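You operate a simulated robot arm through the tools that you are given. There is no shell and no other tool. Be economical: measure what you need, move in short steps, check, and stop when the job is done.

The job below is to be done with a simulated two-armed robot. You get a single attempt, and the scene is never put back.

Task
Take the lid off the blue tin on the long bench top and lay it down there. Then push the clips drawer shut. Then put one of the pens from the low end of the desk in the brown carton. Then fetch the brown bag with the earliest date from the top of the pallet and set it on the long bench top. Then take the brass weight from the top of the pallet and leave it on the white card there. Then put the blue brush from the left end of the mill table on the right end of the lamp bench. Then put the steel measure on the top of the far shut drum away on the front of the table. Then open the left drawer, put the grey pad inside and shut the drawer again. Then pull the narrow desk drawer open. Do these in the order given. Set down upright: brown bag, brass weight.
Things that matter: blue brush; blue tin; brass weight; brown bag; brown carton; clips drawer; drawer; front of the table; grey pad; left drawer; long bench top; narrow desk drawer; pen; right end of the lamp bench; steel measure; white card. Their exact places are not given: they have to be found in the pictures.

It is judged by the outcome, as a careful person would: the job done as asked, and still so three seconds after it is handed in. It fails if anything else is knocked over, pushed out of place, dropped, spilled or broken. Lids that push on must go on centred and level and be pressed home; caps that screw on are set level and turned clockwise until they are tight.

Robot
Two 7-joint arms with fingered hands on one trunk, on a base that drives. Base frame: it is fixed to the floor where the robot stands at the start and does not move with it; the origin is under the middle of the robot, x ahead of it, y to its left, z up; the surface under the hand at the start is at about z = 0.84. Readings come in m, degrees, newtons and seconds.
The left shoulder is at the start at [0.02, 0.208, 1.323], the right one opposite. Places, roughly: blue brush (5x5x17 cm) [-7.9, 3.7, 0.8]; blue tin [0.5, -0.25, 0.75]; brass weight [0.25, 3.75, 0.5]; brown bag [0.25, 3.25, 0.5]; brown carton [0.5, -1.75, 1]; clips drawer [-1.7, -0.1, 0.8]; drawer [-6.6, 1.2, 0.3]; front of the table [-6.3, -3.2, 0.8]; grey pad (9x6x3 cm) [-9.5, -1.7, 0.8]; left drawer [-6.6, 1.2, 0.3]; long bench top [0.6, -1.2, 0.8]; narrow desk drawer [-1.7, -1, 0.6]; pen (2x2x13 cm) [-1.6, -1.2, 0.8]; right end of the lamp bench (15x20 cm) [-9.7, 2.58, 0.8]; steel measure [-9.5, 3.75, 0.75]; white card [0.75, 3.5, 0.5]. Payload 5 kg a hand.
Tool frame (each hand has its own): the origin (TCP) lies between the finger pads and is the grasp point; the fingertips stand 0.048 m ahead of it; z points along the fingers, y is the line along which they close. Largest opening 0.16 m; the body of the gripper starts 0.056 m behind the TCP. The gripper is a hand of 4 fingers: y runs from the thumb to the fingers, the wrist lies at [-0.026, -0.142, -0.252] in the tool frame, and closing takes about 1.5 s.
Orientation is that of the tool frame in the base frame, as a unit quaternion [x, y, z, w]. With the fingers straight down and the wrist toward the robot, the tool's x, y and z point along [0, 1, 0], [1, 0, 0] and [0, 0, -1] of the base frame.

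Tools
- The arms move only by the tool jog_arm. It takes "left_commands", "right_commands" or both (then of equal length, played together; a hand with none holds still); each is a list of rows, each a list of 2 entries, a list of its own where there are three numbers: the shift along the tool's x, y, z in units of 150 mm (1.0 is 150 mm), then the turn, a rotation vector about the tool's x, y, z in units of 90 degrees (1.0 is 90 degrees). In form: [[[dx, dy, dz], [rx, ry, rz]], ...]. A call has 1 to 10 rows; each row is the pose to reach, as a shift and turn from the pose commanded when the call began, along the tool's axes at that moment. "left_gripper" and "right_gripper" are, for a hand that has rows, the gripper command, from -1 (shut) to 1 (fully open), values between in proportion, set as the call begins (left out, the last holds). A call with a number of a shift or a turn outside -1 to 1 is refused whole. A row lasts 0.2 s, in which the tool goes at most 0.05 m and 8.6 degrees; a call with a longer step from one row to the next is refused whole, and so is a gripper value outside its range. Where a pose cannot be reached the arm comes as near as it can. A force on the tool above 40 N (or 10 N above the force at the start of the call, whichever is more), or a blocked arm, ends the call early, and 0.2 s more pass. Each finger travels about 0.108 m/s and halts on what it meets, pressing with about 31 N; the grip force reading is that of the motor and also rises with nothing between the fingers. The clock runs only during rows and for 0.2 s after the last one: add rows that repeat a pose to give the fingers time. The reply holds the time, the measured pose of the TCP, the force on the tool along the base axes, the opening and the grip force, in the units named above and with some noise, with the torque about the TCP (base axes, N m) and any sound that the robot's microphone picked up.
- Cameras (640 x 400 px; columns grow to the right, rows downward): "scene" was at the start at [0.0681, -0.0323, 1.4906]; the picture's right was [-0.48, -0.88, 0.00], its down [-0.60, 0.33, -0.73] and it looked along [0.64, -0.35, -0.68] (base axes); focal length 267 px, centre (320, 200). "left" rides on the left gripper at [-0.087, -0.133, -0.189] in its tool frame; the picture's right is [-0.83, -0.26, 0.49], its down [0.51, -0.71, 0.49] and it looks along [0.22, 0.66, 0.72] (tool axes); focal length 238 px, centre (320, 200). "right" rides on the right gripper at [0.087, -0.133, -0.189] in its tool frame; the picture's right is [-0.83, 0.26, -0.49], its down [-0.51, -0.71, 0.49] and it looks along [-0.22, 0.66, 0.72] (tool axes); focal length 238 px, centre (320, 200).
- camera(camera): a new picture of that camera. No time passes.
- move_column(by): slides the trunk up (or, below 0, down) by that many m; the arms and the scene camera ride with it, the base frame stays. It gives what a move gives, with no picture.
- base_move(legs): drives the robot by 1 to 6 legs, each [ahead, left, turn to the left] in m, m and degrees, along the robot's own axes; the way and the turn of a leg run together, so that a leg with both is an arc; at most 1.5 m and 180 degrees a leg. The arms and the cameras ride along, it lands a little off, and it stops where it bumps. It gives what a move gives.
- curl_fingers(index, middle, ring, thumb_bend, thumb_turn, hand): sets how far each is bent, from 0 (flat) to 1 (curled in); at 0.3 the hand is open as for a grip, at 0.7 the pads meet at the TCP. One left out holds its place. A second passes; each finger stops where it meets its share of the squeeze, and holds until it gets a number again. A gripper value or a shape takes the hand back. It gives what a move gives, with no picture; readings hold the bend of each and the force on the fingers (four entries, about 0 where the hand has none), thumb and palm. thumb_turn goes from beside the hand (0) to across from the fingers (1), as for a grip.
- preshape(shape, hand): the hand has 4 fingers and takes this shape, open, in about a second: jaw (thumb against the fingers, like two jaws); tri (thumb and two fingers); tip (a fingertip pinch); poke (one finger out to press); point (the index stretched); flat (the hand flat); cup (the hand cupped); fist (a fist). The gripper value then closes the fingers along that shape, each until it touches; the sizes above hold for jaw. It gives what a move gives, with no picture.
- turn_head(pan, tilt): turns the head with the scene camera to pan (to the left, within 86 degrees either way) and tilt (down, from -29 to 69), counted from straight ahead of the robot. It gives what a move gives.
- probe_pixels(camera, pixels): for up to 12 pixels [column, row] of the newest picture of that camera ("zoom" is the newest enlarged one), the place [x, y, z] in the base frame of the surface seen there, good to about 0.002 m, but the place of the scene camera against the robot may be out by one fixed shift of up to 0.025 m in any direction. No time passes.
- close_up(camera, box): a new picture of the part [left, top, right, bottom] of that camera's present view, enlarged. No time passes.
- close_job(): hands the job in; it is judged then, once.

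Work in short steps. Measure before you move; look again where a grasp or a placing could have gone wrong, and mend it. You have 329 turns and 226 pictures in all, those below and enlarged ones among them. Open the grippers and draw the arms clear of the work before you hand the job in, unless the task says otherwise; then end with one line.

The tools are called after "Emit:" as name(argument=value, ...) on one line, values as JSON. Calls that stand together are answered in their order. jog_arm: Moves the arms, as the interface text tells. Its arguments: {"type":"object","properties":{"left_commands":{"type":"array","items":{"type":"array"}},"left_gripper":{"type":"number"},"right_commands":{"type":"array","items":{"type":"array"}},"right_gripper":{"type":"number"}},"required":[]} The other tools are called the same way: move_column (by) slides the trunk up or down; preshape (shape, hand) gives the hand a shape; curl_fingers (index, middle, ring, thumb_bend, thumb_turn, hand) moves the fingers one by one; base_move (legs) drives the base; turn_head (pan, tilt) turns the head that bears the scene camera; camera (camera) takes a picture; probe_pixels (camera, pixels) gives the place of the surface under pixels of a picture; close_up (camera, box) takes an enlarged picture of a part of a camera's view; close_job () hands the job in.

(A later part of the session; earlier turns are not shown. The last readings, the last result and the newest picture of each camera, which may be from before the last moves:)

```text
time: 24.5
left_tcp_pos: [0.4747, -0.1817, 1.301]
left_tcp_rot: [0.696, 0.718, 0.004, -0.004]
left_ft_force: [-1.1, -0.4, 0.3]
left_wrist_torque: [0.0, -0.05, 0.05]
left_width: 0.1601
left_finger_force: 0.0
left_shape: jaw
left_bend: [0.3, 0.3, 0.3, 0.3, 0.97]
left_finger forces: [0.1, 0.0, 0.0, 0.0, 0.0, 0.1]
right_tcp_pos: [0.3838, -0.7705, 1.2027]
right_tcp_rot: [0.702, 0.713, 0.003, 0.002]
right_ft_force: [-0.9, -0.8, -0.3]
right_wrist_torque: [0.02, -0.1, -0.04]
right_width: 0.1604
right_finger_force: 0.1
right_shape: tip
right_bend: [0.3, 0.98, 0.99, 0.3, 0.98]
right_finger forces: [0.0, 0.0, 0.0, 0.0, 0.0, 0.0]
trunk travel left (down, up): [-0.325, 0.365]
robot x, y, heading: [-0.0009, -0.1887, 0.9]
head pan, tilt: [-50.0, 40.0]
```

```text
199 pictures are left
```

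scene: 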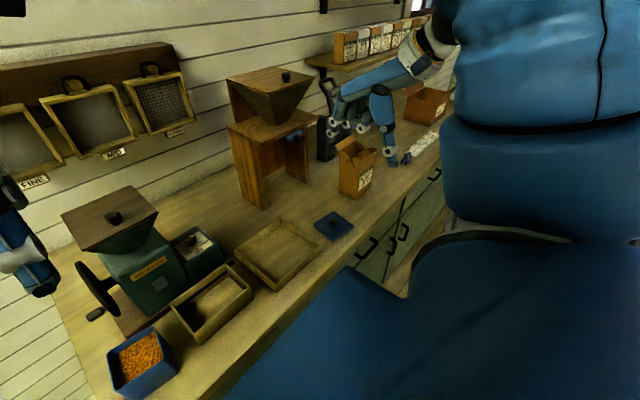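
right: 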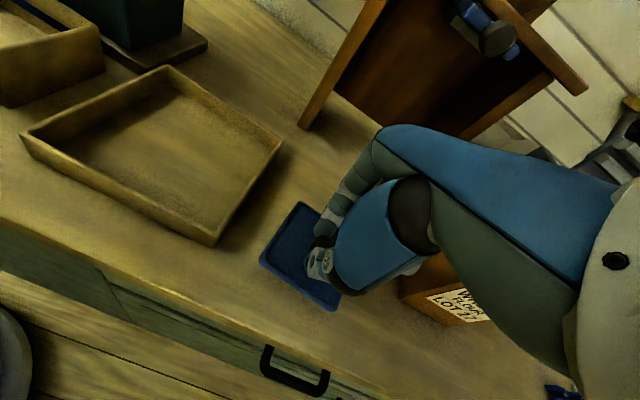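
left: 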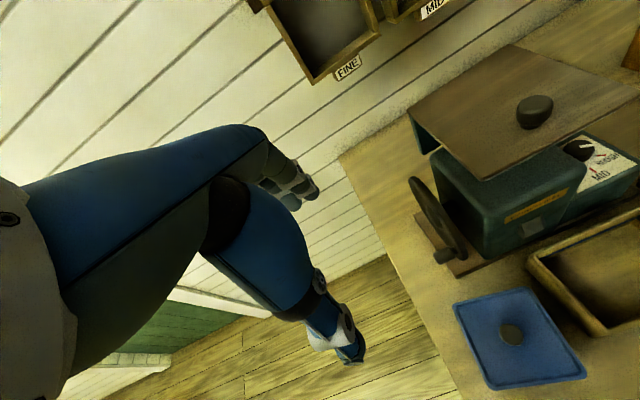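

Lid lies flat on the bench, right hand clear. Now I look around before driving to the desk behind me: head to both sides.

Emit:
turn_head(pan=-86, tilt=25)

Emit:
camera(camera="scene")

Emit:
turn_head(pan=86, tilt=25)

Emit:
camera(camera="scene")

```text
time: 25.5
left_tcp_pos: [0.4771, -0.1827, 1.3005]
left_tcp_rot: [0.696, 0.718, 0.005, -0.004]
left_ft_force: [-1.1, 0.3, -0.6]
left_wrist_torque: [0.02, 0.01, 0.03]
left_width: 0.16
left_finger_force: 0.0
left_shape: jaw
left_bend: [0.3, 0.3, 0.3, 0.3, 0.97]
left_finger forces: [0.0, 0.0, 0.0, 0.1, 0.0, 0.0]
right_tcp_pos: [0.386, -0.7715, 1.2015]
right_tcp_rot: [0.702, 0.712, 0.001, 0.002]
right_ft_force: [0.6, 1.6, -0.5]
right_wrist_torque: [0.03, -0.02, -0.03]
right_width: 0.16
right_finger_force: 0.0
right_shape: tip
right_bend: [0.3, 0.98, 0.99, 0.3, 0.98]
right_finger forces: [0.0, 0.0, 0.1, 0.0, 0.1, 0.1]
trunk travel left (down, up): [-0.325, 0.365]
robot x, y, heading: [0.0034, -0.1873, 1.1]
head pan, tilt: [-85.9, 25.0]
```

```text
198 pictures are left
```

scene: 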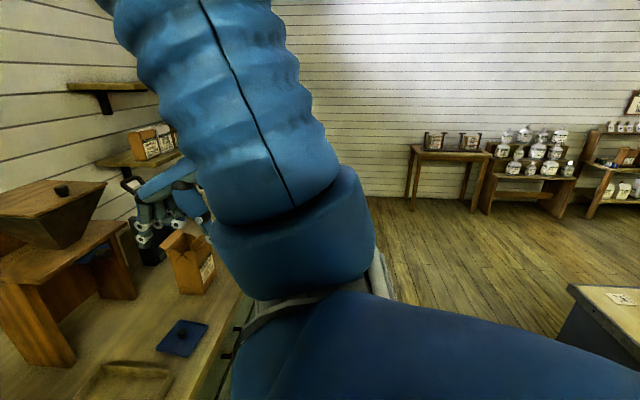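

```text
time: 28.1
left_tcp_pos: [0.4764, -0.1834, 1.3003]
left_tcp_rot: [0.696, 0.718, 0.004, -0.004]
left_ft_force: [0.7, -0.6, 0.3]
left_wrist_torque: [0.01, 0.0, 0.02]
left_width: 0.1598
left_finger_force: 0.0
left_shape: jaw
left_bend: [0.3, 0.3, 0.3, 0.3, 0.97]
left_finger forces: [0.0, 0.1, 0.0, 0.0, 0.0, 0.1]
right_tcp_pos: [0.3856, -0.7711, 1.2011]
right_tcp_rot: [0.702, 0.712, 0.001, 0.002]
right_ft_force: [-0.4, 0.0, 0.4]
right_wrist_torque: [0.03, -0.02, 0.01]
right_width: 0.1602
right_finger_force: 0.0
right_shape: tip
right_bend: [0.3, 0.98, 0.99, 0.3, 0.98]
right_finger forces: [0.0, 0.0, 0.0, 0.1, 0.1, 0.1]
trunk travel left (down, up): [-0.325, 0.365]
robot x, y, heading: [0.0044, -0.191, 0.8]
head pan, tilt: [85.9, 25.0]
```

```text
197 pictures are left
```

scene: 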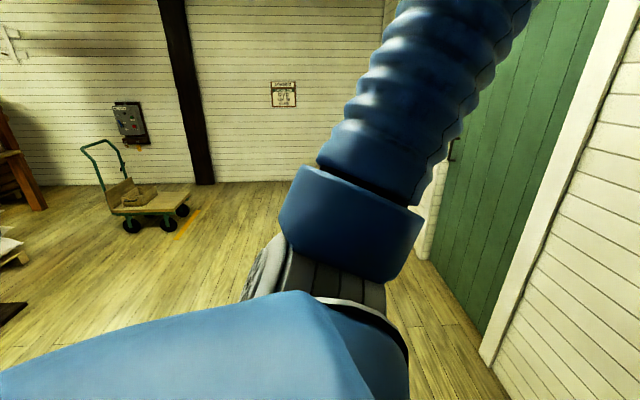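

The room behind seems free at arm height; a table corner is near (-0.8,-1.05). I turn right by 180° in place and look.

Emit:
base_move(legs=[[0, 0, -90], [0, 0, -90]])

Emit:
turn_head(pan=0, tilt=35)

Emit:
camera(camera="scene")

```text
time: 36.2
left_tcp_pos: [-0.4715, -0.1833, 1.2999]
left_tcp_rot: [0.71, -0.704, 0.004, 0.004]
left_ft_force: [-0.5, -0.2, 0.2]
left_wrist_torque: [0.01, 0.03, -0.02]
left_width: 0.16
left_finger_force: 0.1
left_shape: jaw
left_bend: [0.3, 0.3, 0.3, 0.3, 0.97]
left_finger forces: [0.0, 0.0, 0.0, 0.0, 0.0, 0.1]
right_tcp_pos: [-0.3668, 0.4026, 1.2015]
right_tcp_rot: [-0.705, 0.71, 0.002, -0.001]
right_ft_force: [0.3, 0.8, 0.4]
right_wrist_torque: [-0.03, 0.04, 0.0]
right_width: 0.16
right_finger_force: 0.0
right_shape: tip
right_bend: [0.3, 0.98, 0.99, 0.3, 0.98]
right_finger forces: [0.1, 0.1, 0.0, 0.0, 0.1, 0.0]
trunk travel left (down, up): [-0.325, 0.365]
robot x, y, heading: [0.0052, -0.1889, 179.5]
head pan, tilt: [85.9, 25.0]
```

```text
time: 37.8
left_tcp_pos: [-0.4722, -0.1843, 1.3004]
left_tcp_rot: [0.709, -0.705, 0.005, 0.004]
left_ft_force: [-0.6, 0.5, -0.8]
left_wrist_torque: [0.02, 0.02, -0.01]
left_width: 0.1599
left_finger_force: 0.0
left_shape: jaw
left_bend: [0.3, 0.3, 0.3, 0.3, 0.97]
left_finger forces: [0.1, 0.0, 0.1, 0.0, 0.0, 0.1]
right_tcp_pos: [-0.367, 0.4014, 1.2006]
right_tcp_rot: [-0.705, 0.71, 0.002, -0.002]
right_ft_force: [0.0, 0.0, 0.3]
right_wrist_torque: [-0.02, -0.02, -0.01]
right_width: 0.16
right_finger_force: 0.1
right_shape: tip
right_bend: [0.3, 0.98, 0.99, 0.3, 0.98]
right_finger forces: [0.0, 0.1, 0.0, 0.1, 0.0, 0.0]
trunk travel left (down, up): [-0.325, 0.365]
robot x, y, heading: [0.0037, -0.1871, 179.7]
head pan, tilt: [0.0, 35.0]
```

```text
196 pictures are left
```

scene: 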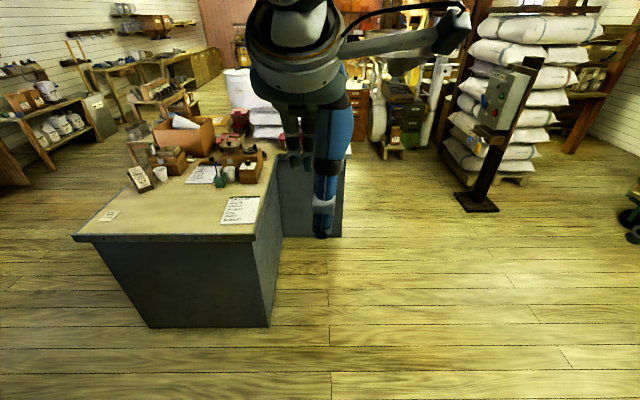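

The desk is ahead-left. I look at its items enlarged and probe some points.

Emit:
close_up(camera="scene", box=[70, 90, 350, 265])

Emit:
probe_pixels(camera="scene", pixels=[[112, 216], [240, 210], [255, 240], [75, 238], [170, 160], [238, 160], [200, 140], [140, 178], [280, 160], [342, 165], [205, 165]])

```text
2.29 times, centred on (210, 178) of scene
```

zoom: 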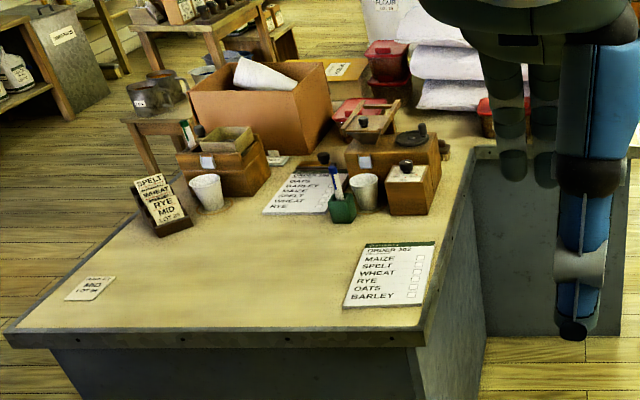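

```text
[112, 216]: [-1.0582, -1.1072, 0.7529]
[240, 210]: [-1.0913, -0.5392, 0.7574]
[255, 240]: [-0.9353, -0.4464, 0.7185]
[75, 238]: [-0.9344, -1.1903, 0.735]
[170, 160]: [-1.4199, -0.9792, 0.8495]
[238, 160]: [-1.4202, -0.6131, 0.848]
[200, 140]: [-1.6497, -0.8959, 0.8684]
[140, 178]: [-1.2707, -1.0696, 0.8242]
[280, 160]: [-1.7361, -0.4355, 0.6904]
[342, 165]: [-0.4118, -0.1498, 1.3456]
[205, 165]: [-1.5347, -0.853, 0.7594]
```

The right part behind my left arm is hidden. I drive a bit ahead and right, turn the body right 45°, and pan the head left.

Emit:
base_move(legs=[[0.5, 0.3, 0], [0, 0, -45]])

Emit:
turn_head(pan=50, tilt=30)

Emit:
camera(camera="scene")

```text
time: 43.2
left_tcp_pos: [-0.8305, -0.1442, 1.2997]
left_tcp_rot: [-0.385, 0.923, -0.002, -0.006]
left_ft_force: [0.6, 0.0, -0.7]
left_wrist_torque: [-0.02, 0.03, 0.03]
left_width: 0.1599
left_finger_force: 0.2
left_shape: jaw
left_bend: [0.3, 0.3, 0.3, 0.3, 0.97]
left_finger forces: [0.0, 0.1, 0.0, 0.0, 0.0, 0.0]
right_tcp_pos: [-0.3439, 0.1949, 1.2008]
right_tcp_rot: [-0.379, 0.925, 0.003, -0.001]
right_ft_force: [0.5, -0.1, -0.2]
right_wrist_torque: [-0.02, 0.02, 0.0]
right_width: 0.1598
right_finger_force: 0.1
right_shape: tip
right_bend: [0.3, 0.98, 0.99, 0.3, 0.98]
right_finger forces: [0.0, 0.0, 0.0, 0.1, 0.0, 0.0]
trunk travel left (down, up): [-0.325, 0.365]
robot x, y, heading: [-0.5043, -0.485, 134.8]
head pan, tilt: [0.0, 35.0]
```

```text
time: 44.4
left_tcp_pos: [-0.8325, -0.145, 1.3011]
left_tcp_rot: [-0.386, 0.922, -0.002, -0.005]
left_ft_force: [-0.2, 0.3, 0.0]
left_wrist_torque: [0.03, 0.01, 0.0]
left_width: 0.16
left_finger_force: 0.0
left_shape: jaw
left_bend: [0.3, 0.3, 0.3, 0.3, 0.97]
left_finger forces: [0.0, 0.1, 0.1, 0.1, 0.1, 0.1]
right_tcp_pos: [-0.3434, 0.1958, 1.1997]
right_tcp_rot: [-0.378, 0.926, 0.003, 0.0]
right_ft_force: [0.7, -0.4, 0.3]
right_wrist_torque: [0.02, -0.02, 0.01]
right_width: 0.1601
right_finger_force: 0.0
right_shape: tip
right_bend: [0.3, 0.98, 0.99, 0.3, 0.98]
right_finger forces: [0.0, 0.0, 0.1, 0.0, 0.0, 0.0]
trunk travel left (down, up): [-0.325, 0.365]
robot x, y, heading: [-0.4992, -0.4849, 134.3]
head pan, tilt: [50.0, 30.0]
```

```text
194 pictures are left
```

scene: 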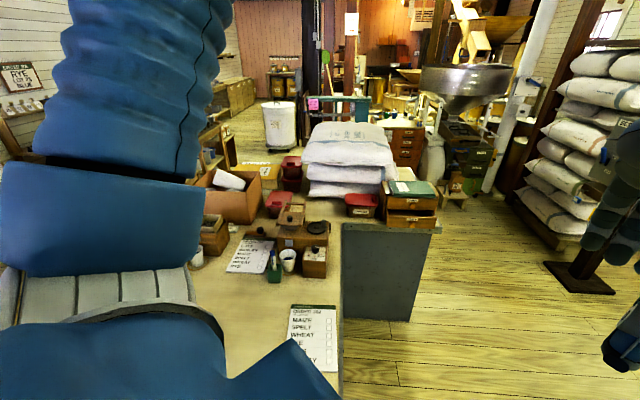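

A small drawer chest stands at (412,205). I zoom on it and probe.

Emit:
close_up(camera="scene", box=[330, 160, 460, 250])

Emit:
probe_pixels(camera="scene", pixels=[[410, 203], [410, 222], [387, 224], [437, 203], [385, 198], [400, 187], [435, 228], [436, 190], [345, 225], [420, 320]])

```text
4.44 times, centred on (395, 205) of scene
```

zoom: 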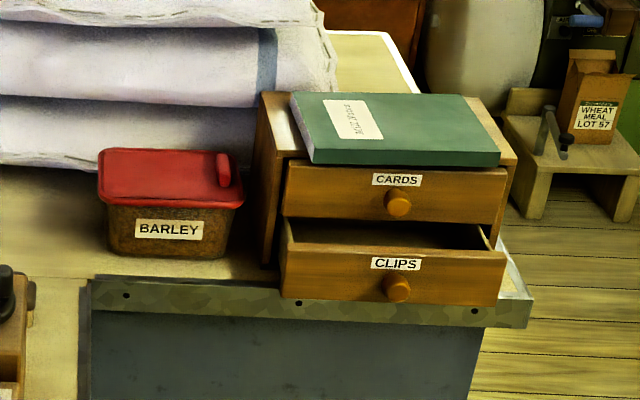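

```text
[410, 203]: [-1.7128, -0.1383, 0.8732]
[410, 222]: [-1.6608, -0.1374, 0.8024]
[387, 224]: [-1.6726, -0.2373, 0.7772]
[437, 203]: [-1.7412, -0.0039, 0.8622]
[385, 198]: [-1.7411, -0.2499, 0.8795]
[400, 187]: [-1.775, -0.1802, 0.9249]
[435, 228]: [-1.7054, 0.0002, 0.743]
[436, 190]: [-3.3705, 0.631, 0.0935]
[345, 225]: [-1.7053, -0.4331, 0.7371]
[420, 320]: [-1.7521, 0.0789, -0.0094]
```

The CLIPS drawer front stands at x≈-1.66 (y -0.13, z 0.80), CARDS above it at -1.713. I drive to about (-0.98, 0.1) facing it.

Emit:
base_move(legs=[[0.767, -0.053, 0], [0, 0, 45.5]])

Emit:
preshape(shape="poke", hand="left")

Emit:
turn_head(pan=20, tilt=45)

Emit:
camera(camera="scene")

Emit:
camera(camera="left")

```text
time: 50.6
left_tcp_pos: [-1.46, 0.0824, 1.3002]
left_tcp_rot: [0.717, -0.697, 0.005, 0.005]
left_ft_force: [0.0, 0.6, 1.0]
left_wrist_torque: [0.02, 0.02, 0.01]
left_width: 0.1599
left_finger_force: 0.1
left_shape: jaw
left_bend: [0.3, 0.3, 0.3, 0.3, 0.97]
left_finger forces: [0.1, 0.0, 0.0, 0.0, 0.1, 0.0]
right_tcp_pos: [-1.3673, 0.6694, 1.201]
right_tcp_rot: [0.711, -0.703, -0.002, 0.001]
right_ft_force: [0.2, -1.1, 0.1]
right_wrist_torque: [0.02, -0.02, 0.03]
right_width: 0.16
right_finger_force: 0.1
right_shape: tip
right_bend: [0.3, 0.98, 0.99, 0.3, 0.98]
right_finger forces: [0.1, 0.0, 0.0, 0.0, 0.1, 0.1]
trunk travel left (down, up): [-0.325, 0.365]
robot x, y, heading: [-0.9821, 0.0894, -179.5]
head pan, tilt: [50.0, 30.0]
```

```text
time: 51.5
left_tcp_pos: [-1.4605, 0.0825, 1.3003]
left_tcp_rot: [0.717, -0.697, 0.004, 0.005]
left_ft_force: [0.3, 0.3, 0.0]
left_wrist_torque: [0.03, -0.03, -0.01]
left_width: 0.0
left_finger_force: 0.1
left_shape: poke
left_bend: [0.7, 0.7, 0.99, 1.0, 1.0]
left_finger forces: [0.1, 0.0, 0.0, 0.0, 0.0, 0.0]
right_tcp_pos: [-1.3674, 0.6706, 1.201]
right_tcp_rot: [0.711, -0.703, -0.003, 0.002]
right_ft_force: [0.7, 0.4, -0.3]
right_wrist_torque: [0.01, -0.03, 0.0]
right_width: 0.16
right_finger_force: 0.1
right_shape: tip
right_bend: [0.3, 0.98, 0.99, 0.3, 0.98]
right_finger forces: [0.1, 0.0, 0.0, 0.0, 0.0, 0.1]
trunk travel left (down, up): [-0.325, 0.365]
robot x, y, heading: [-0.9844, 0.0836, -179.2]
head pan, tilt: [50.0, 30.0]
```

```text
time: 52.4
left_tcp_pos: [-1.4592, 0.0833, 1.2999]
left_tcp_rot: [0.717, -0.697, 0.004, 0.004]
left_ft_force: [-0.2, -1.0, 0.0]
left_wrist_torque: [-0.01, 0.0, -0.01]
left_width: 0.0001
left_finger_force: 0.1
left_shape: poke
left_bend: [0.7, 0.7, 0.99, 1.0, 1.0]
left_finger forces: [0.0, 0.0, 0.1, 0.0, 0.1, 0.1]
right_tcp_pos: [-1.367, 0.669, 1.2013]
right_tcp_rot: [0.712, -0.703, -0.002, 0.001]
right_ft_force: [0.3, -0.4, 0.8]
right_wrist_torque: [0.01, 0.03, 0.0]
right_width: 0.1601
right_finger_force: 0.1
right_shape: tip
right_bend: [0.3, 0.98, 0.99, 0.3, 0.98]
right_finger forces: [0.0, 0.0, 0.1, 0.0, 0.0, 0.0]
trunk travel left (down, up): [-0.325, 0.365]
robot x, y, heading: [-0.987, 0.0845, -179.0]
head pan, tilt: [20.0, 45.0]
```

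```text
192 pictures are left
```

scene: 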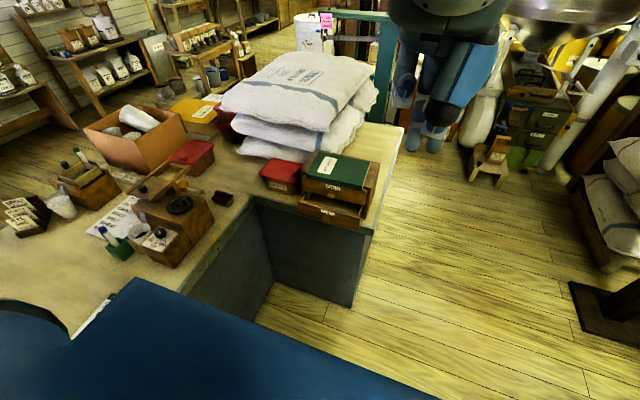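

```text
191 pictures are left
```

left: 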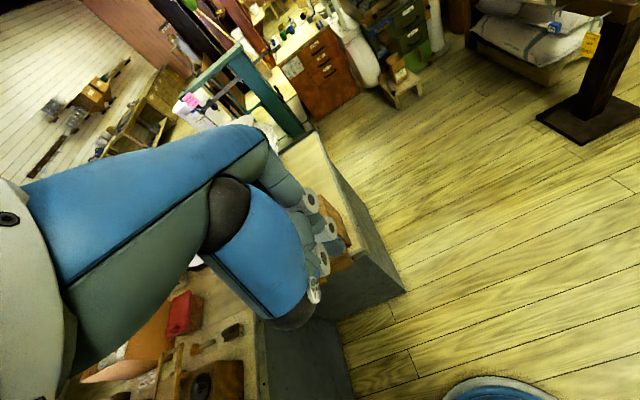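

I zoom on the chest and measure the clips drawer's front from this view.

Emit:
close_up(camera="scene", box=[280, 140, 400, 240])

Emit:
probe_pixels(camera="scene", pixels=[[328, 213], [300, 207], [356, 220], [330, 193], [360, 225], [345, 215], [312, 209], [335, 204]])

```text
4.00 times, centred on (340, 190) of scene
```

zoom: 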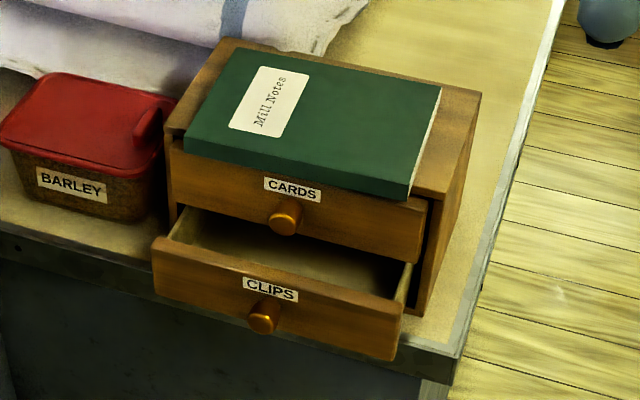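

```text
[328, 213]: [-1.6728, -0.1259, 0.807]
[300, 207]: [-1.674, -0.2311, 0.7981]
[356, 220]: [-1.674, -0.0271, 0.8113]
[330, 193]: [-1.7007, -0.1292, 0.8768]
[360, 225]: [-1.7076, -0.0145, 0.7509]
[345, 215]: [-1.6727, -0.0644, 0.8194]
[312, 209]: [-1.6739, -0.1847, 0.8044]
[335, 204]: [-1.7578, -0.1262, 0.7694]
```

I lower the trunk 0.3 m, then swing the left hand to point forward with its poking fingers.

Emit:
move_column(by=-0.3)

Emit:
jog_arm(left_commands=[[[0.11, 0, 0.0], [-0.087, 0, 0]], [[0.22, 0, 0.0], [-0.173, 0, 0]], [[0.33, 0, 0], [-0.26, 0, 0]], [[0.44, 0, 0], [-0.346, 0, 0]], [[0.55, 0, 0], [-0.433, 0, 0]], [[0.66, 0, 0], [-0.52, 0, 0]], [[0.77, 0, 0], [-0.606, 0, 0]], [[0.88, 0, 0], [-0.692, 0, 0]], [[1, 0, 0], [-0.778, 0, 0]], [[1, 0, 0], [-0.778, 0, 0]]])

Emit:
camera(camera="scene")

Emit:
camera(camera="left")

```text
time: 55.4
left_tcp_pos: [-1.4593, 0.0823, 1.0013]
left_tcp_rot: [0.717, -0.697, 0.005, 0.004]
left_ft_force: [-1.0, -0.4, 0.8]
left_wrist_torque: [-0.03, 0.02, -0.02]
left_width: 0.0
left_finger_force: 0.0
left_shape: poke
left_bend: [0.7, 0.7, 0.99, 1.0, 1.0]
left_finger forces: [0.0, 0.0, 0.1, 0.0, 0.0, 0.0]
right_tcp_pos: [-1.3658, 0.6698, 0.9021]
right_tcp_rot: [0.712, -0.703, -0.003, 0.001]
right_ft_force: [0.4, -0.9, -0.5]
right_wrist_torque: [0.0, 0.02, 0.02]
right_width: 0.1601
right_finger_force: 0.0
right_shape: tip
right_bend: [0.3, 0.98, 0.99, 0.3, 0.98]
right_finger forces: [0.1, 0.0, 0.0, 0.1, 0.1, 0.1]
trunk travel left (down, up): [-0.025, 0.665]
robot x, y, heading: [-0.9852, 0.0865, -179.2]
head pan, tilt: [20.0, 45.0]
```

```text
time: 57.6
left_tcp_pos: [-1.5493, 0.0054, 0.9777]
left_tcp_rot: [0.584, -0.573, -0.397, 0.415]
left_ft_force: [-0.8, 0.1, 0.2]
left_wrist_torque: [-0.04, 0.03, 0.06]
left_width: 0.0001
left_finger_force: 0.0
left_shape: poke
left_bend: [0.7, 0.7, 0.99, 1.0, 1.0]
left_finger forces: [0.1, 0.1, 0.0, 0.0, 0.1, 0.0]
left hand out of reach, approached as far as the arm can: row 4, 5, 6, 7, 8, 9, 10
right_tcp_pos: [-1.3673, 0.6711, 0.9016]
right_tcp_rot: [0.711, -0.703, -0.003, 0.001]
right_ft_force: [-0.9, 0.4, 0.0]
right_wrist_torque: [-0.01, -0.03, 0.01]
right_width: 0.1604
right_finger_force: 0.1
right_shape: tip
right_bend: [0.3, 0.98, 0.99, 0.3, 0.98]
right_finger forces: [0.0, 0.0, 0.0, 0.0, 0.1, 0.1]
trunk travel left (down, up): [-0.025, 0.665]
robot x, y, heading: [-0.9877, 0.0838, -179.3]
head pan, tilt: [20.0, 45.0]
```

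```text
189 pictures are left
```

scene: 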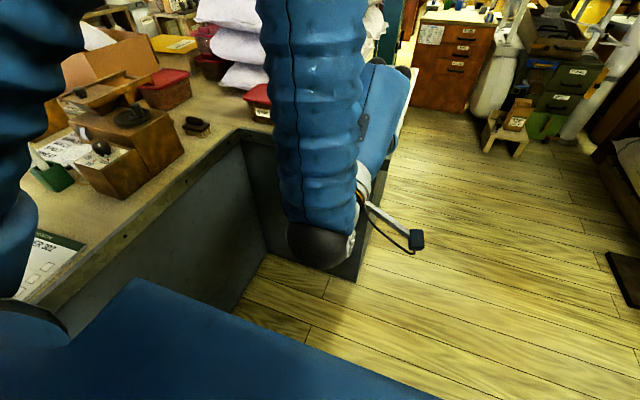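

```text
188 pictures are left
```

left: 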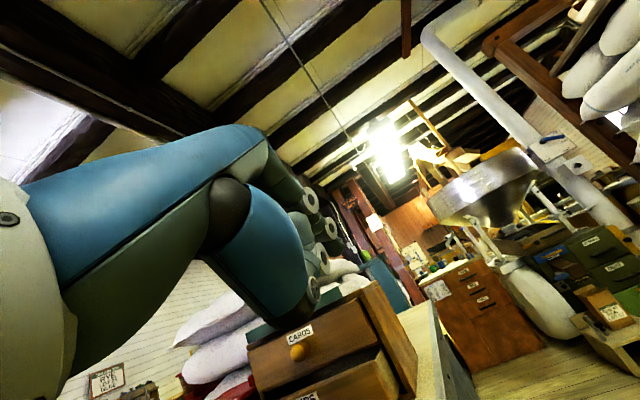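

The arm is folded too close to the body. I back the base off 0.2 m and then bring the hand down, keeping this tilt.

Emit:
base_move(legs=[[-0.22, 0, 0]])

Emit:
turn_head(pan=30, tilt=30)

```text
time: 59.3
left_tcp_pos: [-1.3268, 0.0083, 0.9791]
left_tcp_rot: [0.585, -0.573, -0.397, 0.415]
left_ft_force: [0.8, 0.5, 1.4]
left_wrist_torque: [0.02, -0.03, 0.02]
left_width: 0.0004
left_finger_force: 0.1
left_shape: poke
left_bend: [0.7, 0.7, 0.99, 1.0, 1.0]
left_finger forces: [0.0, 0.0, 0.1, 0.0, 0.0, 0.0]
right_tcp_pos: [-1.1457, 0.6731, 0.9007]
right_tcp_rot: [0.711, -0.703, -0.003, 0.002]
right_ft_force: [1.5, -0.4, 0.4]
right_wrist_torque: [0.01, 0.14, 0.0]
right_width: 0.16
right_finger_force: 0.0
right_shape: tip
right_bend: [0.3, 0.98, 0.99, 0.3, 0.98]
right_finger forces: [0.1, 0.1, 0.0, 0.1, 0.0, 0.0]
trunk travel left (down, up): [-0.025, 0.665]
robot x, y, heading: [-0.77, 0.0901, -179.3]
head pan, tilt: [20.0, 45.0]
```

```text
time: 60.1
left_tcp_pos: [-1.3274, 0.0069, 0.9791]
left_tcp_rot: [0.585, -0.573, -0.396, 0.415]
left_ft_force: [0.9, 0.5, -0.6]
left_wrist_torque: [-0.01, 0.0, -0.01]
left_width: 0.0
left_finger_force: 0.0
left_shape: poke
left_bend: [0.7, 0.7, 0.99, 1.0, 1.0]
left_finger forces: [0.0, 0.0, 0.0, 0.0, 0.0, 0.1]
right_tcp_pos: [-1.1475, 0.6711, 0.9015]
right_tcp_rot: [0.712, -0.703, -0.002, 0.001]
right_ft_force: [-0.7, 0.1, -0.6]
right_wrist_torque: [0.01, 0.04, 0.03]
right_width: 0.16
right_finger_force: 0.1
right_shape: tip
right_bend: [0.3, 0.98, 0.99, 0.3, 0.98]
right_finger forces: [0.0, 0.0, 0.0, 0.1, 0.0, 0.0]
trunk travel left (down, up): [-0.025, 0.665]
robot x, y, heading: [-0.7663, 0.0889, -179.3]
head pan, tilt: [30.0, 30.0]
```

Emit:
jog_arm(left_commands=[[[0.1, -0.1, 0.18], [0, 0, 0]], [[0.2, -0.2, 0.37], [0, 0, 0]], [[0.32, -0.3, 0.56], [0, 0, 0]], [[0.43, -0.4, 0.75], [0, 0, 0]], [[0.53, -0.47, 0.93], [0, 0, 0]], [[0.53, -0.47, 0.93], [0, 0, 0]]])

Emit:
camera(camera="scene")

Emit:
camera(camera="left")

```text
time: 61.5
left_tcp_pos: [-1.4329, -0.0761, 0.8628]
left_tcp_rot: [0.585, -0.573, -0.397, 0.414]
left_ft_force: [-0.7, -0.6, -0.2]
left_wrist_torque: [-0.01, 0.0, 0.03]
left_width: 0.0002
left_finger_force: 0.0
left_shape: poke
left_bend: [0.7, 0.7, 0.99, 1.0, 1.0]
left_finger forces: [0.1, 0.1, 0.0, 0.0, 0.1, 0.1]
right_tcp_pos: [-1.1459, 0.6727, 0.9024]
right_tcp_rot: [0.711, -0.704, -0.003, 0.001]
right_ft_force: [0.4, 0.1, -0.4]
right_wrist_torque: [0.01, -0.01, 0.0]
right_width: 0.1601
right_finger_force: 0.1
right_shape: tip
right_bend: [0.3, 0.98, 0.99, 0.3, 0.98]
right_finger forces: [0.1, 0.0, 0.0, 0.0, 0.0, 0.0]
trunk travel left (down, up): [-0.025, 0.665]
robot x, y, heading: [-0.7689, 0.0876, -179.3]
head pan, tilt: [30.0, 30.0]
```

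```text
187 pictures are left
```

scene: 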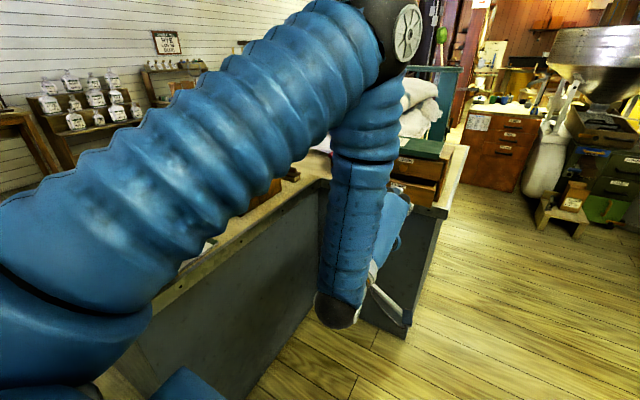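

```text
186 pictures are left
```

left: 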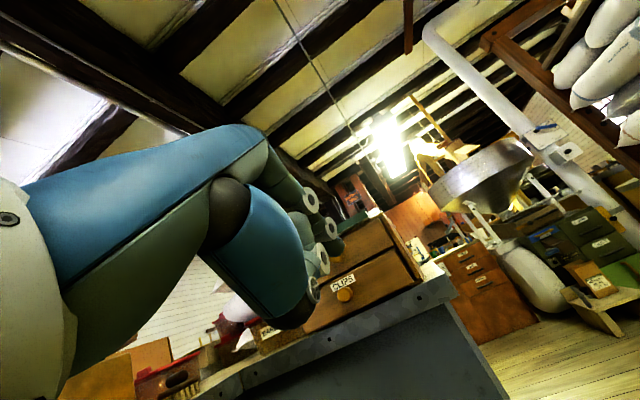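

The arm follows now. The hand camera sees the clips knob at (344,296) and label (342,281); I probe these for exact places.

Emit:
probe_pixels(camera="left", pixels=[[344, 296], [342, 281], [318, 318], [375, 290], [390, 272], [365, 268], [350, 310], [365, 240], [320, 293]])

```text
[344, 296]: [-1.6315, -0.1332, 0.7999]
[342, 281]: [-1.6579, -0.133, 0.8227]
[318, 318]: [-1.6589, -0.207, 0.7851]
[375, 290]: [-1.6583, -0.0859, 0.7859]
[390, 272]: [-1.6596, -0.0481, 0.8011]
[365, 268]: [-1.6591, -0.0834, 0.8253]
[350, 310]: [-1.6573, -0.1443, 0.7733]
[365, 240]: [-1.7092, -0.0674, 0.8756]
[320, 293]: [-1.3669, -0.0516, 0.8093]
```

The drawer front is at x=-1.658 (knob y -0.133, z 0.80). I aim just left of the knob at y≈-0.17, z≈0.80 and approach.

Emit:
jog_arm(left_commands=[[[0.13, 0, 0.16], [0, 0, 0]], [[0.26, 0.02, 0.32], [0, 0, 0]], [[0.39, 0.04, 0.48], [0, 0, 0]], [[0.52, 0.06, 0.64], [0, 0, 0]], [[0.627, 0.08, 0.8], [0, 0, 0]], [[0.627, 0.08, 0.8], [0, 0, 0]]])

Emit:
camera(camera="left")

```text
time: 62.9
left_tcp_pos: [-1.5495, -0.1721, 0.8348]
left_tcp_rot: [0.586, -0.572, -0.396, 0.415]
left_ft_force: [0.6, -0.2, 0.1]
left_wrist_torque: [0.03, 0.0, -0.01]
left_width: 0.0002
left_finger_force: 0.1
left_shape: poke
left_bend: [0.7, 0.7, 0.99, 1.0, 1.0]
left_finger forces: [0.0, 0.0, 0.0, 0.0, 0.0, 0.0]
right_tcp_pos: [-1.1462, 0.6718, 0.901]
right_tcp_rot: [0.711, -0.703, -0.003, 0.002]
right_ft_force: [0.4, 0.4, -0.2]
right_wrist_torque: [-0.02, -0.04, -0.03]
right_width: 0.1597
right_finger_force: 0.0
right_shape: tip
right_bend: [0.3, 0.98, 0.99, 0.3, 0.98]
right_finger forces: [0.1, 0.1, 0.1, 0.1, 0.0, 0.0]
trunk travel left (down, up): [-0.025, 0.665]
robot x, y, heading: [-0.7653, 0.0858, -179.3]
head pan, tilt: [30.0, 30.0]
```

```text
185 pictures are left
```

left: 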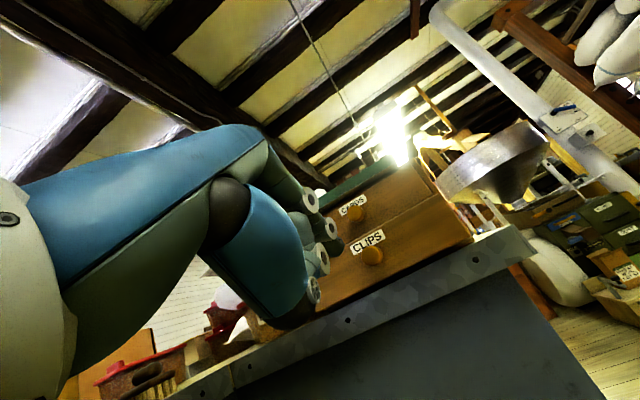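

I probe the fingertips to see exactly where they are before pushing.

Emit:
probe_pixels(camera="left", pixels=[[334, 245], [330, 250], [318, 270], [310, 260], [325, 262], [372, 255], [340, 250], [305, 312]])

Emit:
close_up(camera="left", box=[260, 170, 420, 330])

```text
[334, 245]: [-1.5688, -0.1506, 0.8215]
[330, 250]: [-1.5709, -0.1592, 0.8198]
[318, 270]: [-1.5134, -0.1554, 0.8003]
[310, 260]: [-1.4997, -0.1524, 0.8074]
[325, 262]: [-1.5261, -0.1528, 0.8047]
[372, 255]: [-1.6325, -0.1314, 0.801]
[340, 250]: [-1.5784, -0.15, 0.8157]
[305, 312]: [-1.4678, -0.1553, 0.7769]
```

```text
2.50 times, centred on (340, 250) of left
```

zoom: 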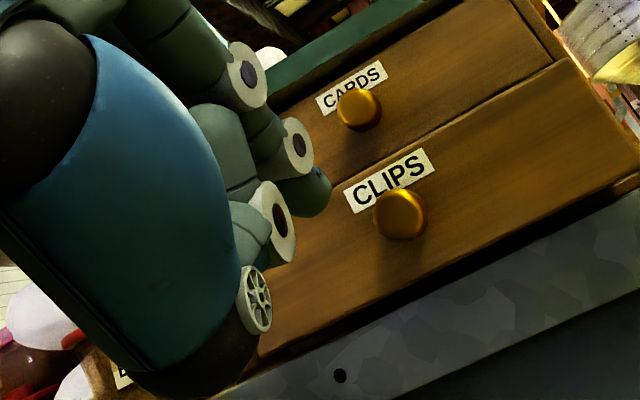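

Tip is at (-1.585,-0.16,0.817). I push forward slowly to just short of flush with the cards drawer front.

Emit:
jog_arm(left_commands=[[[0.05, 0.006, 0.246], [0, 0, 0]], [[0.05, 0.074, 0.434], [0, 0, 0]], [[0.05, 0.108, 0.528], [0, 0, 0]], [[0.05, 0.131, 0.591], [0, 0, 0]], [[0.05, 0.153, 0.653], [0, 0, 0]], [[0.05, 0.176, 0.716], [0, 0, 0]], [[0.05, 0.192, 0.76], [0, 0, 0]]])

Emit:
camera(camera="left")

```text
time: 64.5
left_tcp_pos: [-1.6625, -0.1853, 0.8254]
left_tcp_rot: [0.584, -0.574, -0.397, 0.414]
left_ft_force: [25.8, 2.4, 3.8]
left_wrist_torque: [0.08, -0.08, -0.36]
left_width: 0.0004
left_finger_force: 0.1
left_shape: poke
left_bend: [0.7, 0.7, 0.99, 1.0, 1.0]
left_finger forces: [26.4, 0.0, 0.0, 0.0, 0.0, 0.1]
right_tcp_pos: [-1.1447, 0.6716, 0.9026]
right_tcp_rot: [0.712, -0.702, -0.003, 0.002]
right_ft_force: [0.5, -0.1, -0.2]
right_wrist_torque: [-0.01, -0.03, 0.01]
right_width: 0.1598
right_finger_force: 0.1
right_shape: tip
right_bend: [0.3, 0.98, 0.99, 0.3, 0.98]
right_finger forces: [0.1, 0.1, 0.0, 0.0, 0.1, 0.1]
trunk travel left (down, up): [-0.025, 0.665]
robot x, y, heading: [-0.7646, 0.0938, -179.3]
head pan, tilt: [30.0, 30.0]
```

```text
183 pictures are left
```

left: 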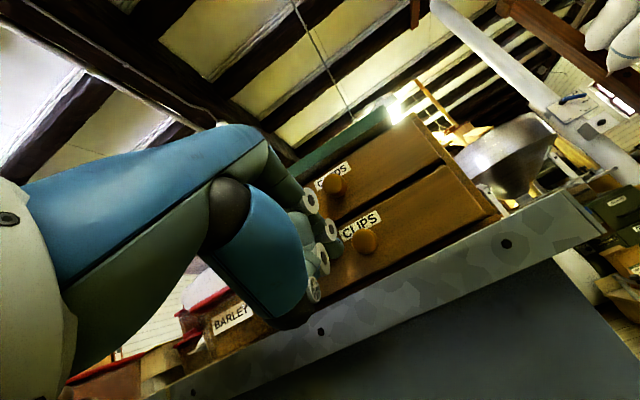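

The drawer moved in against about 26 N. I probe the drawer fronts.

Emit:
probe_pixels(camera="left", pixels=[[360, 220], [400, 215], [450, 190], [430, 230], [380, 185], [420, 160], [335, 275], [365, 240], [470, 205]])

Emit:
close_up(camera="left", box=[290, 110, 510, 310])

```text
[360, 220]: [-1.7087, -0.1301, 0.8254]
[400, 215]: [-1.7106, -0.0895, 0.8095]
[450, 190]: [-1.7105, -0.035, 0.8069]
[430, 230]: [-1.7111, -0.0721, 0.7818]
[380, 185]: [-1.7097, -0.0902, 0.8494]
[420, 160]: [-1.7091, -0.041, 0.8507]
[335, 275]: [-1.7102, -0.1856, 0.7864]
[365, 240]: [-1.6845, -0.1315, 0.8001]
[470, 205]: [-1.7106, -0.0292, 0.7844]
```

```text
2.00 times, centred on (400, 210) of left
```

zoom: 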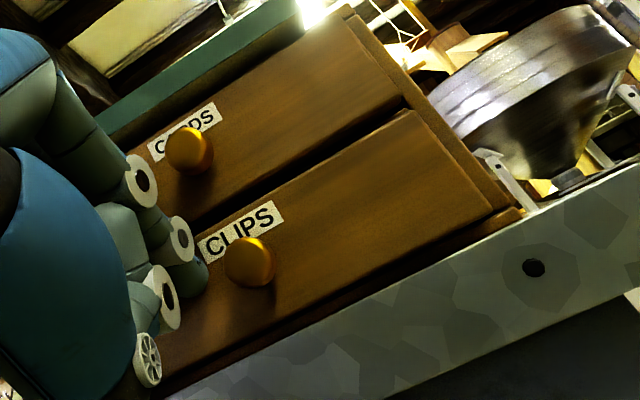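

The clips drawer is flush with its neighbour: shut. I withdraw by backing the base 0.35 m, and raise the trunk for a view of the desk.

Emit:
base_move(legs=[[-0.35, 0, 0]])

Emit:
move_column(by=0.3)

Emit:
jog_arm(left_commands=[[[0, 0, 0], [0.09, 0, 0]], [[0, 0, 0], [0.18, 0, 0]], [[0, 0, 0], [0.27, 0, 0]], [[0, 0, 0], [0.36, 0, 0]], [[0, 0, 0], [0.45, 0, 0]], [[0, 0, 0], [0.54, 0, 0]], [[0, 0, 0], [0.63, 0, 0]], [[0, 0, 0], [0.72, 0, 0]], [[0, 0, 0], [0.778, 0, 0]]])

Emit:
preshape(shape="tip", hand="left")

```text
time: 66.7
left_tcp_pos: [-1.3166, -0.1786, 0.8258]
left_tcp_rot: [0.584, -0.574, -0.398, 0.414]
left_ft_force: [0.8, -1.1, 1.3]
left_wrist_torque: [-0.01, -0.05, 0.0]
left_width: 0.0002
left_finger_force: 0.0
left_shape: poke
left_bend: [0.7, 0.7, 0.99, 1.0, 1.0]
left_finger forces: [0.1, 0.0, 0.1, 0.0, 0.0, 0.0]
right_tcp_pos: [-0.7941, 0.6782, 0.9024]
right_tcp_rot: [0.709, -0.705, -0.004, 0.001]
right_ft_force: [0.5, 0.0, -0.3]
right_wrist_torque: [-0.01, 0.05, -0.02]
right_width: 0.1602
right_finger_force: 0.0
right_shape: tip
right_bend: [0.3, 0.98, 0.99, 0.3, 0.98]
right_finger forces: [0.1, 0.0, 0.1, 0.0, 0.0, 0.0]
trunk travel left (down, up): [-0.025, 0.665]
robot x, y, heading: [-0.4176, 0.0922, -179.4]
head pan, tilt: [30.0, 30.0]
```

```text
time: 69.7
left_tcp_pos: [-1.3163, -0.1781, 1.1236]
left_tcp_rot: [0.583, -0.575, -0.398, 0.413]
left_ft_force: [0.7, -0.5, -0.3]
left_wrist_torque: [-0.02, 0.02, 0.0]
left_width: 0.0001
left_finger_force: 0.1
left_shape: poke
left_bend: [0.7, 0.7, 0.99, 1.0, 1.0]
left_finger forces: [0.0, 0.1, 0.0, 0.1, 0.0, 0.0]
right_tcp_pos: [-0.7952, 0.676, 1.2011]
right_tcp_rot: [0.71, -0.705, -0.003, 0.001]
right_ft_force: [0.5, 0.5, 0.1]
right_wrist_torque: [0.02, -0.02, 0.01]
right_width: 0.16
right_finger_force: 0.0
right_shape: tip
right_bend: [0.3, 0.98, 0.99, 0.3, 0.98]
right_finger forces: [0.0, 0.0, 0.0, 0.0, 0.1, 0.1]
trunk travel left (down, up): [-0.325, 0.365]
robot x, y, heading: [-0.4206, 0.0974, -179.6]
head pan, tilt: [30.0, 30.0]
```

```text
time: 71.7
left_tcp_pos: [-1.3167, -0.176, 1.1252]
left_tcp_rot: [0.716, -0.698, 0.005, 0.002]
left_ft_force: [0.1, -0.3, -0.7]
left_wrist_torque: [-0.02, 0.01, 0.0]
left_width: 0.0
left_finger_force: 0.1
left_shape: poke
left_bend: [0.7, 0.7, 0.99, 1.0, 1.0]
left_finger forces: [0.0, 0.1, 0.0, 0.0, 0.0, 0.1]
right_tcp_pos: [-0.7946, 0.6782, 1.2013]
right_tcp_rot: [0.71, -0.705, -0.003, 0.001]
right_ft_force: [-0.8, -0.3, 0.4]
right_wrist_torque: [-0.01, -0.02, 0.01]
right_width: 0.1599
right_finger_force: 0.0
right_shape: tip
right_bend: [0.3, 0.98, 0.99, 0.3, 0.98]
right_finger forces: [0.0, 0.0, 0.0, 0.1, 0.1, 0.0]
trunk travel left (down, up): [-0.325, 0.365]
robot x, y, heading: [-0.4144, 0.0895, -179.6]
head pan, tilt: [30.0, 30.0]
```

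```text
time: 72.6
left_tcp_pos: [-1.3153, -0.1776, 1.1251]
left_tcp_rot: [0.716, -0.698, 0.004, 0.004]
left_ft_force: [0.0, 0.4, -0.1]
left_wrist_torque: [-0.03, 0.0, 0.02]
left_width: 0.1597
left_finger_force: 0.1
left_shape: tip
left_bend: [0.3, 0.98, 0.99, 0.3, 0.98]
left_finger forces: [0.0, 0.0, 0.1, 0.0, 0.0, 0.0]
right_tcp_pos: [-0.7943, 0.6781, 1.2009]
right_tcp_rot: [0.71, -0.705, -0.002, 0.002]
right_ft_force: [-0.5, 0.9, 0.0]
right_wrist_torque: [0.01, -0.01, 0.0]
right_width: 0.16
right_finger_force: 0.0
right_shape: tip
right_bend: [0.3, 0.98, 0.99, 0.3, 0.98]
right_finger forces: [0.0, 0.0, 0.0, 0.0, 0.0, 0.0]
trunk travel left (down, up): [-0.325, 0.365]
robot x, y, heading: [-0.4164, 0.0908, -179.8]
head pan, tilt: [30.0, 30.0]
```

I back up to x≈0 to bring the left hand off the desk, then slide left (towards -y) to the desk's far end and look.

Emit:
base_move(legs=[[-0.4, 0, 0], [0, 1.3, 0], [0, 0.5, 0]])

Emit:
turn_head(pan=0, tilt=25)

Emit:
camera(camera="scene")

```text
time: 83.6
left_tcp_pos: [-0.911, -1.9249, 1.1256]
left_tcp_rot: [0.717, -0.697, 0.004, 0.004]
left_ft_force: [0.0, 0.4, 0.3]
left_wrist_torque: [0.08, 0.0, 0.0]
left_width: 0.1598
left_finger_force: 0.1
left_shape: tip
left_bend: [0.3, 0.98, 0.99, 0.3, 0.98]
left_finger forces: [0.0, 0.1, 0.0, 0.1, 0.0, 0.0]
right_tcp_pos: [-0.3937, -1.0678, 1.2024]
right_tcp_rot: [0.712, -0.703, -0.003, 0.002]
right_ft_force: [0.4, 0.2, 0.0]
right_wrist_torque: [0.05, 0.01, 0.0]
right_width: 0.1598
right_finger_force: 0.0
right_shape: tip
right_bend: [0.3, 0.98, 0.99, 0.3, 0.98]
right_finger forces: [0.0, 0.0, 0.0, 0.0, 0.0, 0.1]
trunk travel left (down, up): [-0.325, 0.365]
robot x, y, heading: [-0.0106, -1.6519, -179.4]
head pan, tilt: [30.0, 30.0]
```

```text
time: 84.5
left_tcp_pos: [-0.9111, -1.9249, 1.1253]
left_tcp_rot: [0.718, -0.696, 0.004, 0.003]
left_ft_force: [-1.1, -0.1, 0.6]
left_wrist_torque: [0.03, -0.04, -0.01]
left_width: 0.16
left_finger_force: 0.1
left_shape: tip
left_bend: [0.3, 0.98, 0.99, 0.3, 0.98]
left_finger forces: [0.0, 0.0, 0.0, 0.1, 0.0, 0.1]
right_tcp_pos: [-0.3932, -1.0676, 1.2021]
right_tcp_rot: [0.712, -0.703, -0.003, 0.002]
right_ft_force: [-0.7, 0.0, 0.2]
right_wrist_torque: [0.02, 0.03, -0.02]
right_width: 0.1599
right_finger_force: 0.1
right_shape: tip
right_bend: [0.3, 0.98, 0.99, 0.3, 0.98]
right_finger forces: [0.0, 0.1, 0.0, 0.1, 0.1, 0.0]
trunk travel left (down, up): [-0.325, 0.365]
robot x, y, heading: [-0.0099, -1.6512, -179.2]
head pan, tilt: [0.0, 25.0]
```

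```text
181 pictures are left
```

scene: 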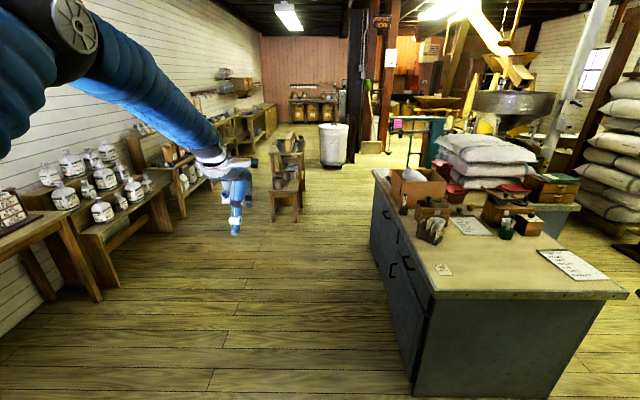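

Good view: the desk's long side (facing -y) has drawers. I zoom on the desk top.

Emit:
close_up(camera="scene", box=[355, 140, 635, 310])

Emit:
close_up(camera="scene", box=[365, 155, 465, 225])

```text
2.29 times, centred on (495, 225) of scene
```

zoom: 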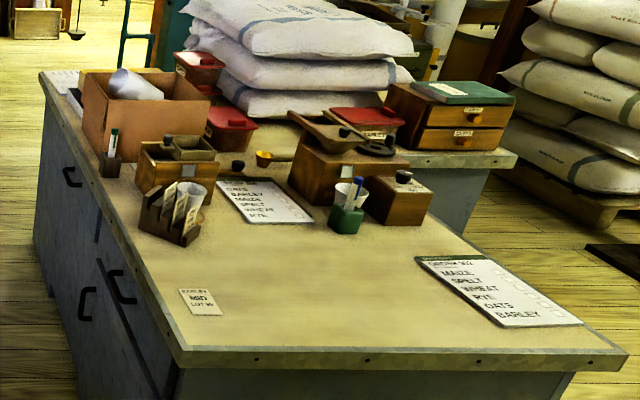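

```text
5.71 times, centred on (415, 190) of scene
```

zoom: 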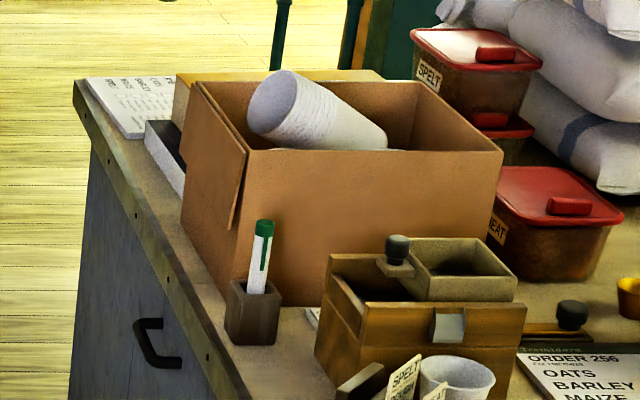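

A pen stands in a small wooden holder at zoom (262,260), near the carton with the cup. I probe it, the desk side, and the stand ahead on the left.

Emit:
probe_pixels(camera="zoom", pixels=[[264, 227], [260, 255], [255, 285], [252, 330], [235, 300], [85, 130], [205, 360], [150, 345]])

Emit:
probe_pixels(camera="scene", pixels=[[285, 195], [290, 150], [300, 220], [272, 222], [240, 200], [160, 220], [412, 265], [392, 268], [426, 290]])

```text
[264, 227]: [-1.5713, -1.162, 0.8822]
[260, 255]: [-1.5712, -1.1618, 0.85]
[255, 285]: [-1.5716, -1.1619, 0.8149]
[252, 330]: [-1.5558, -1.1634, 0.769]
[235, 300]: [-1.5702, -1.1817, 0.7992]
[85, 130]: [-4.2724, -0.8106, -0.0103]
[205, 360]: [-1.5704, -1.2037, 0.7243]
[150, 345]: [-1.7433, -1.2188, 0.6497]
```

```text
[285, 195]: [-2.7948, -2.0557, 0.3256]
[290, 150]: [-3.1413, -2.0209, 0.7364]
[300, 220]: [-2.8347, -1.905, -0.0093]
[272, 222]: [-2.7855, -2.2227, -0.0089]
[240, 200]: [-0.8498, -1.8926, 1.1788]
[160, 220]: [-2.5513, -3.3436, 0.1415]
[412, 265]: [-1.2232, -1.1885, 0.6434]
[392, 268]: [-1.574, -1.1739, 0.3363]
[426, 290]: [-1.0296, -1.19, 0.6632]
```

The pen's axis is about (-1.563,-1.167), top 0.90. I drive 1.05 m ahead along the desk's side, right hand above the desk.

Emit:
base_move(legs=[[1.05, 0, -0.8]])

Emit:
turn_head(pan=-40, tilt=45)

Emit:
camera(camera="right")

Emit:
camera(camera="scene")

```text
time: 90.0
left_tcp_pos: [-1.9813, -1.9265, 1.1247]
left_tcp_rot: [0.714, -0.7, 0.003, 0.004]
left_ft_force: [-0.1, -0.1, 0.6]
left_wrist_torque: [-0.04, -0.01, -0.01]
left_width: 0.1599
left_finger_force: 0.0
left_shape: tip
left_bend: [0.3, 0.98, 0.99, 0.3, 0.98]
left_finger forces: [0.0, 0.0, 0.1, 0.1, 0.1, 0.0]
right_tcp_pos: [-1.4559, -1.0722, 1.2011]
right_tcp_rot: [0.708, -0.706, -0.002, 0.001]
right_ft_force: [0.3, -0.5, -0.1]
right_wrist_torque: [0.01, -0.06, -0.02]
right_width: 0.16
right_finger_force: 0.0
right_shape: tip
right_bend: [0.3, 0.98, 0.99, 0.3, 0.98]
right_finger forces: [0.0, 0.0, 0.1, 0.0, 0.0, 0.0]
trunk travel left (down, up): [-0.325, 0.365]
robot x, y, heading: [-1.0753, -1.6596, -179.9]
head pan, tilt: [0.0, 25.0]
```

```text
time: 91.1
left_tcp_pos: [-1.9799, -1.9247, 1.1243]
left_tcp_rot: [0.714, -0.7, 0.003, 0.003]
left_ft_force: [-1.0, -0.7, -0.1]
left_wrist_torque: [0.02, -0.04, 0.02]
left_width: 0.1597
left_finger_force: 0.0
left_shape: tip
left_bend: [0.3, 0.98, 0.99, 0.3, 0.98]
left_finger forces: [0.1, 0.1, 0.1, 0.0, 0.0, 0.1]
right_tcp_pos: [-1.4555, -1.0733, 1.2014]
right_tcp_rot: [0.709, -0.706, -0.003, 0.002]
right_ft_force: [-0.8, -0.5, -1.6]
right_wrist_torque: [-0.02, -0.04, 0.03]
right_width: 0.1602
right_finger_force: 0.1
right_shape: tip
right_bend: [0.3, 0.98, 0.99, 0.3, 0.98]
right_finger forces: [0.0, 0.0, 0.0, 0.0, 0.0, 0.1]
trunk travel left (down, up): [-0.325, 0.365]
robot x, y, heading: [-1.0804, -1.6636, -179.8]
head pan, tilt: [-40.0, 45.0]
```

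```text
178 pictures are left
```

right: 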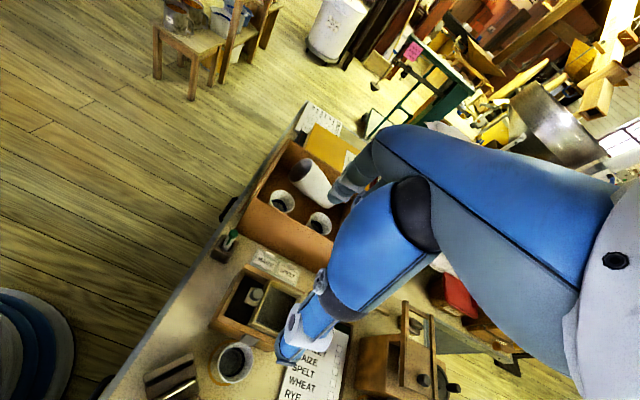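

```text
177 pictures are left
```

scene: 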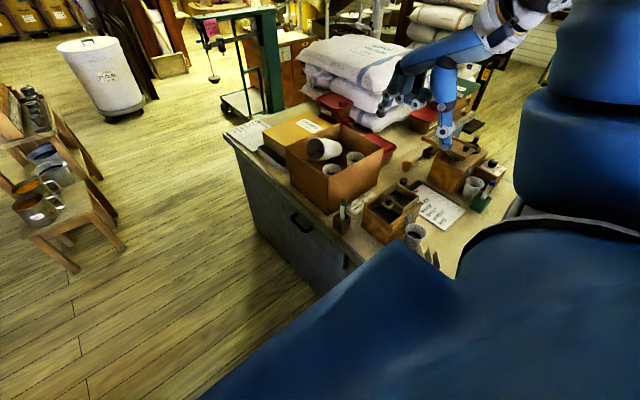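

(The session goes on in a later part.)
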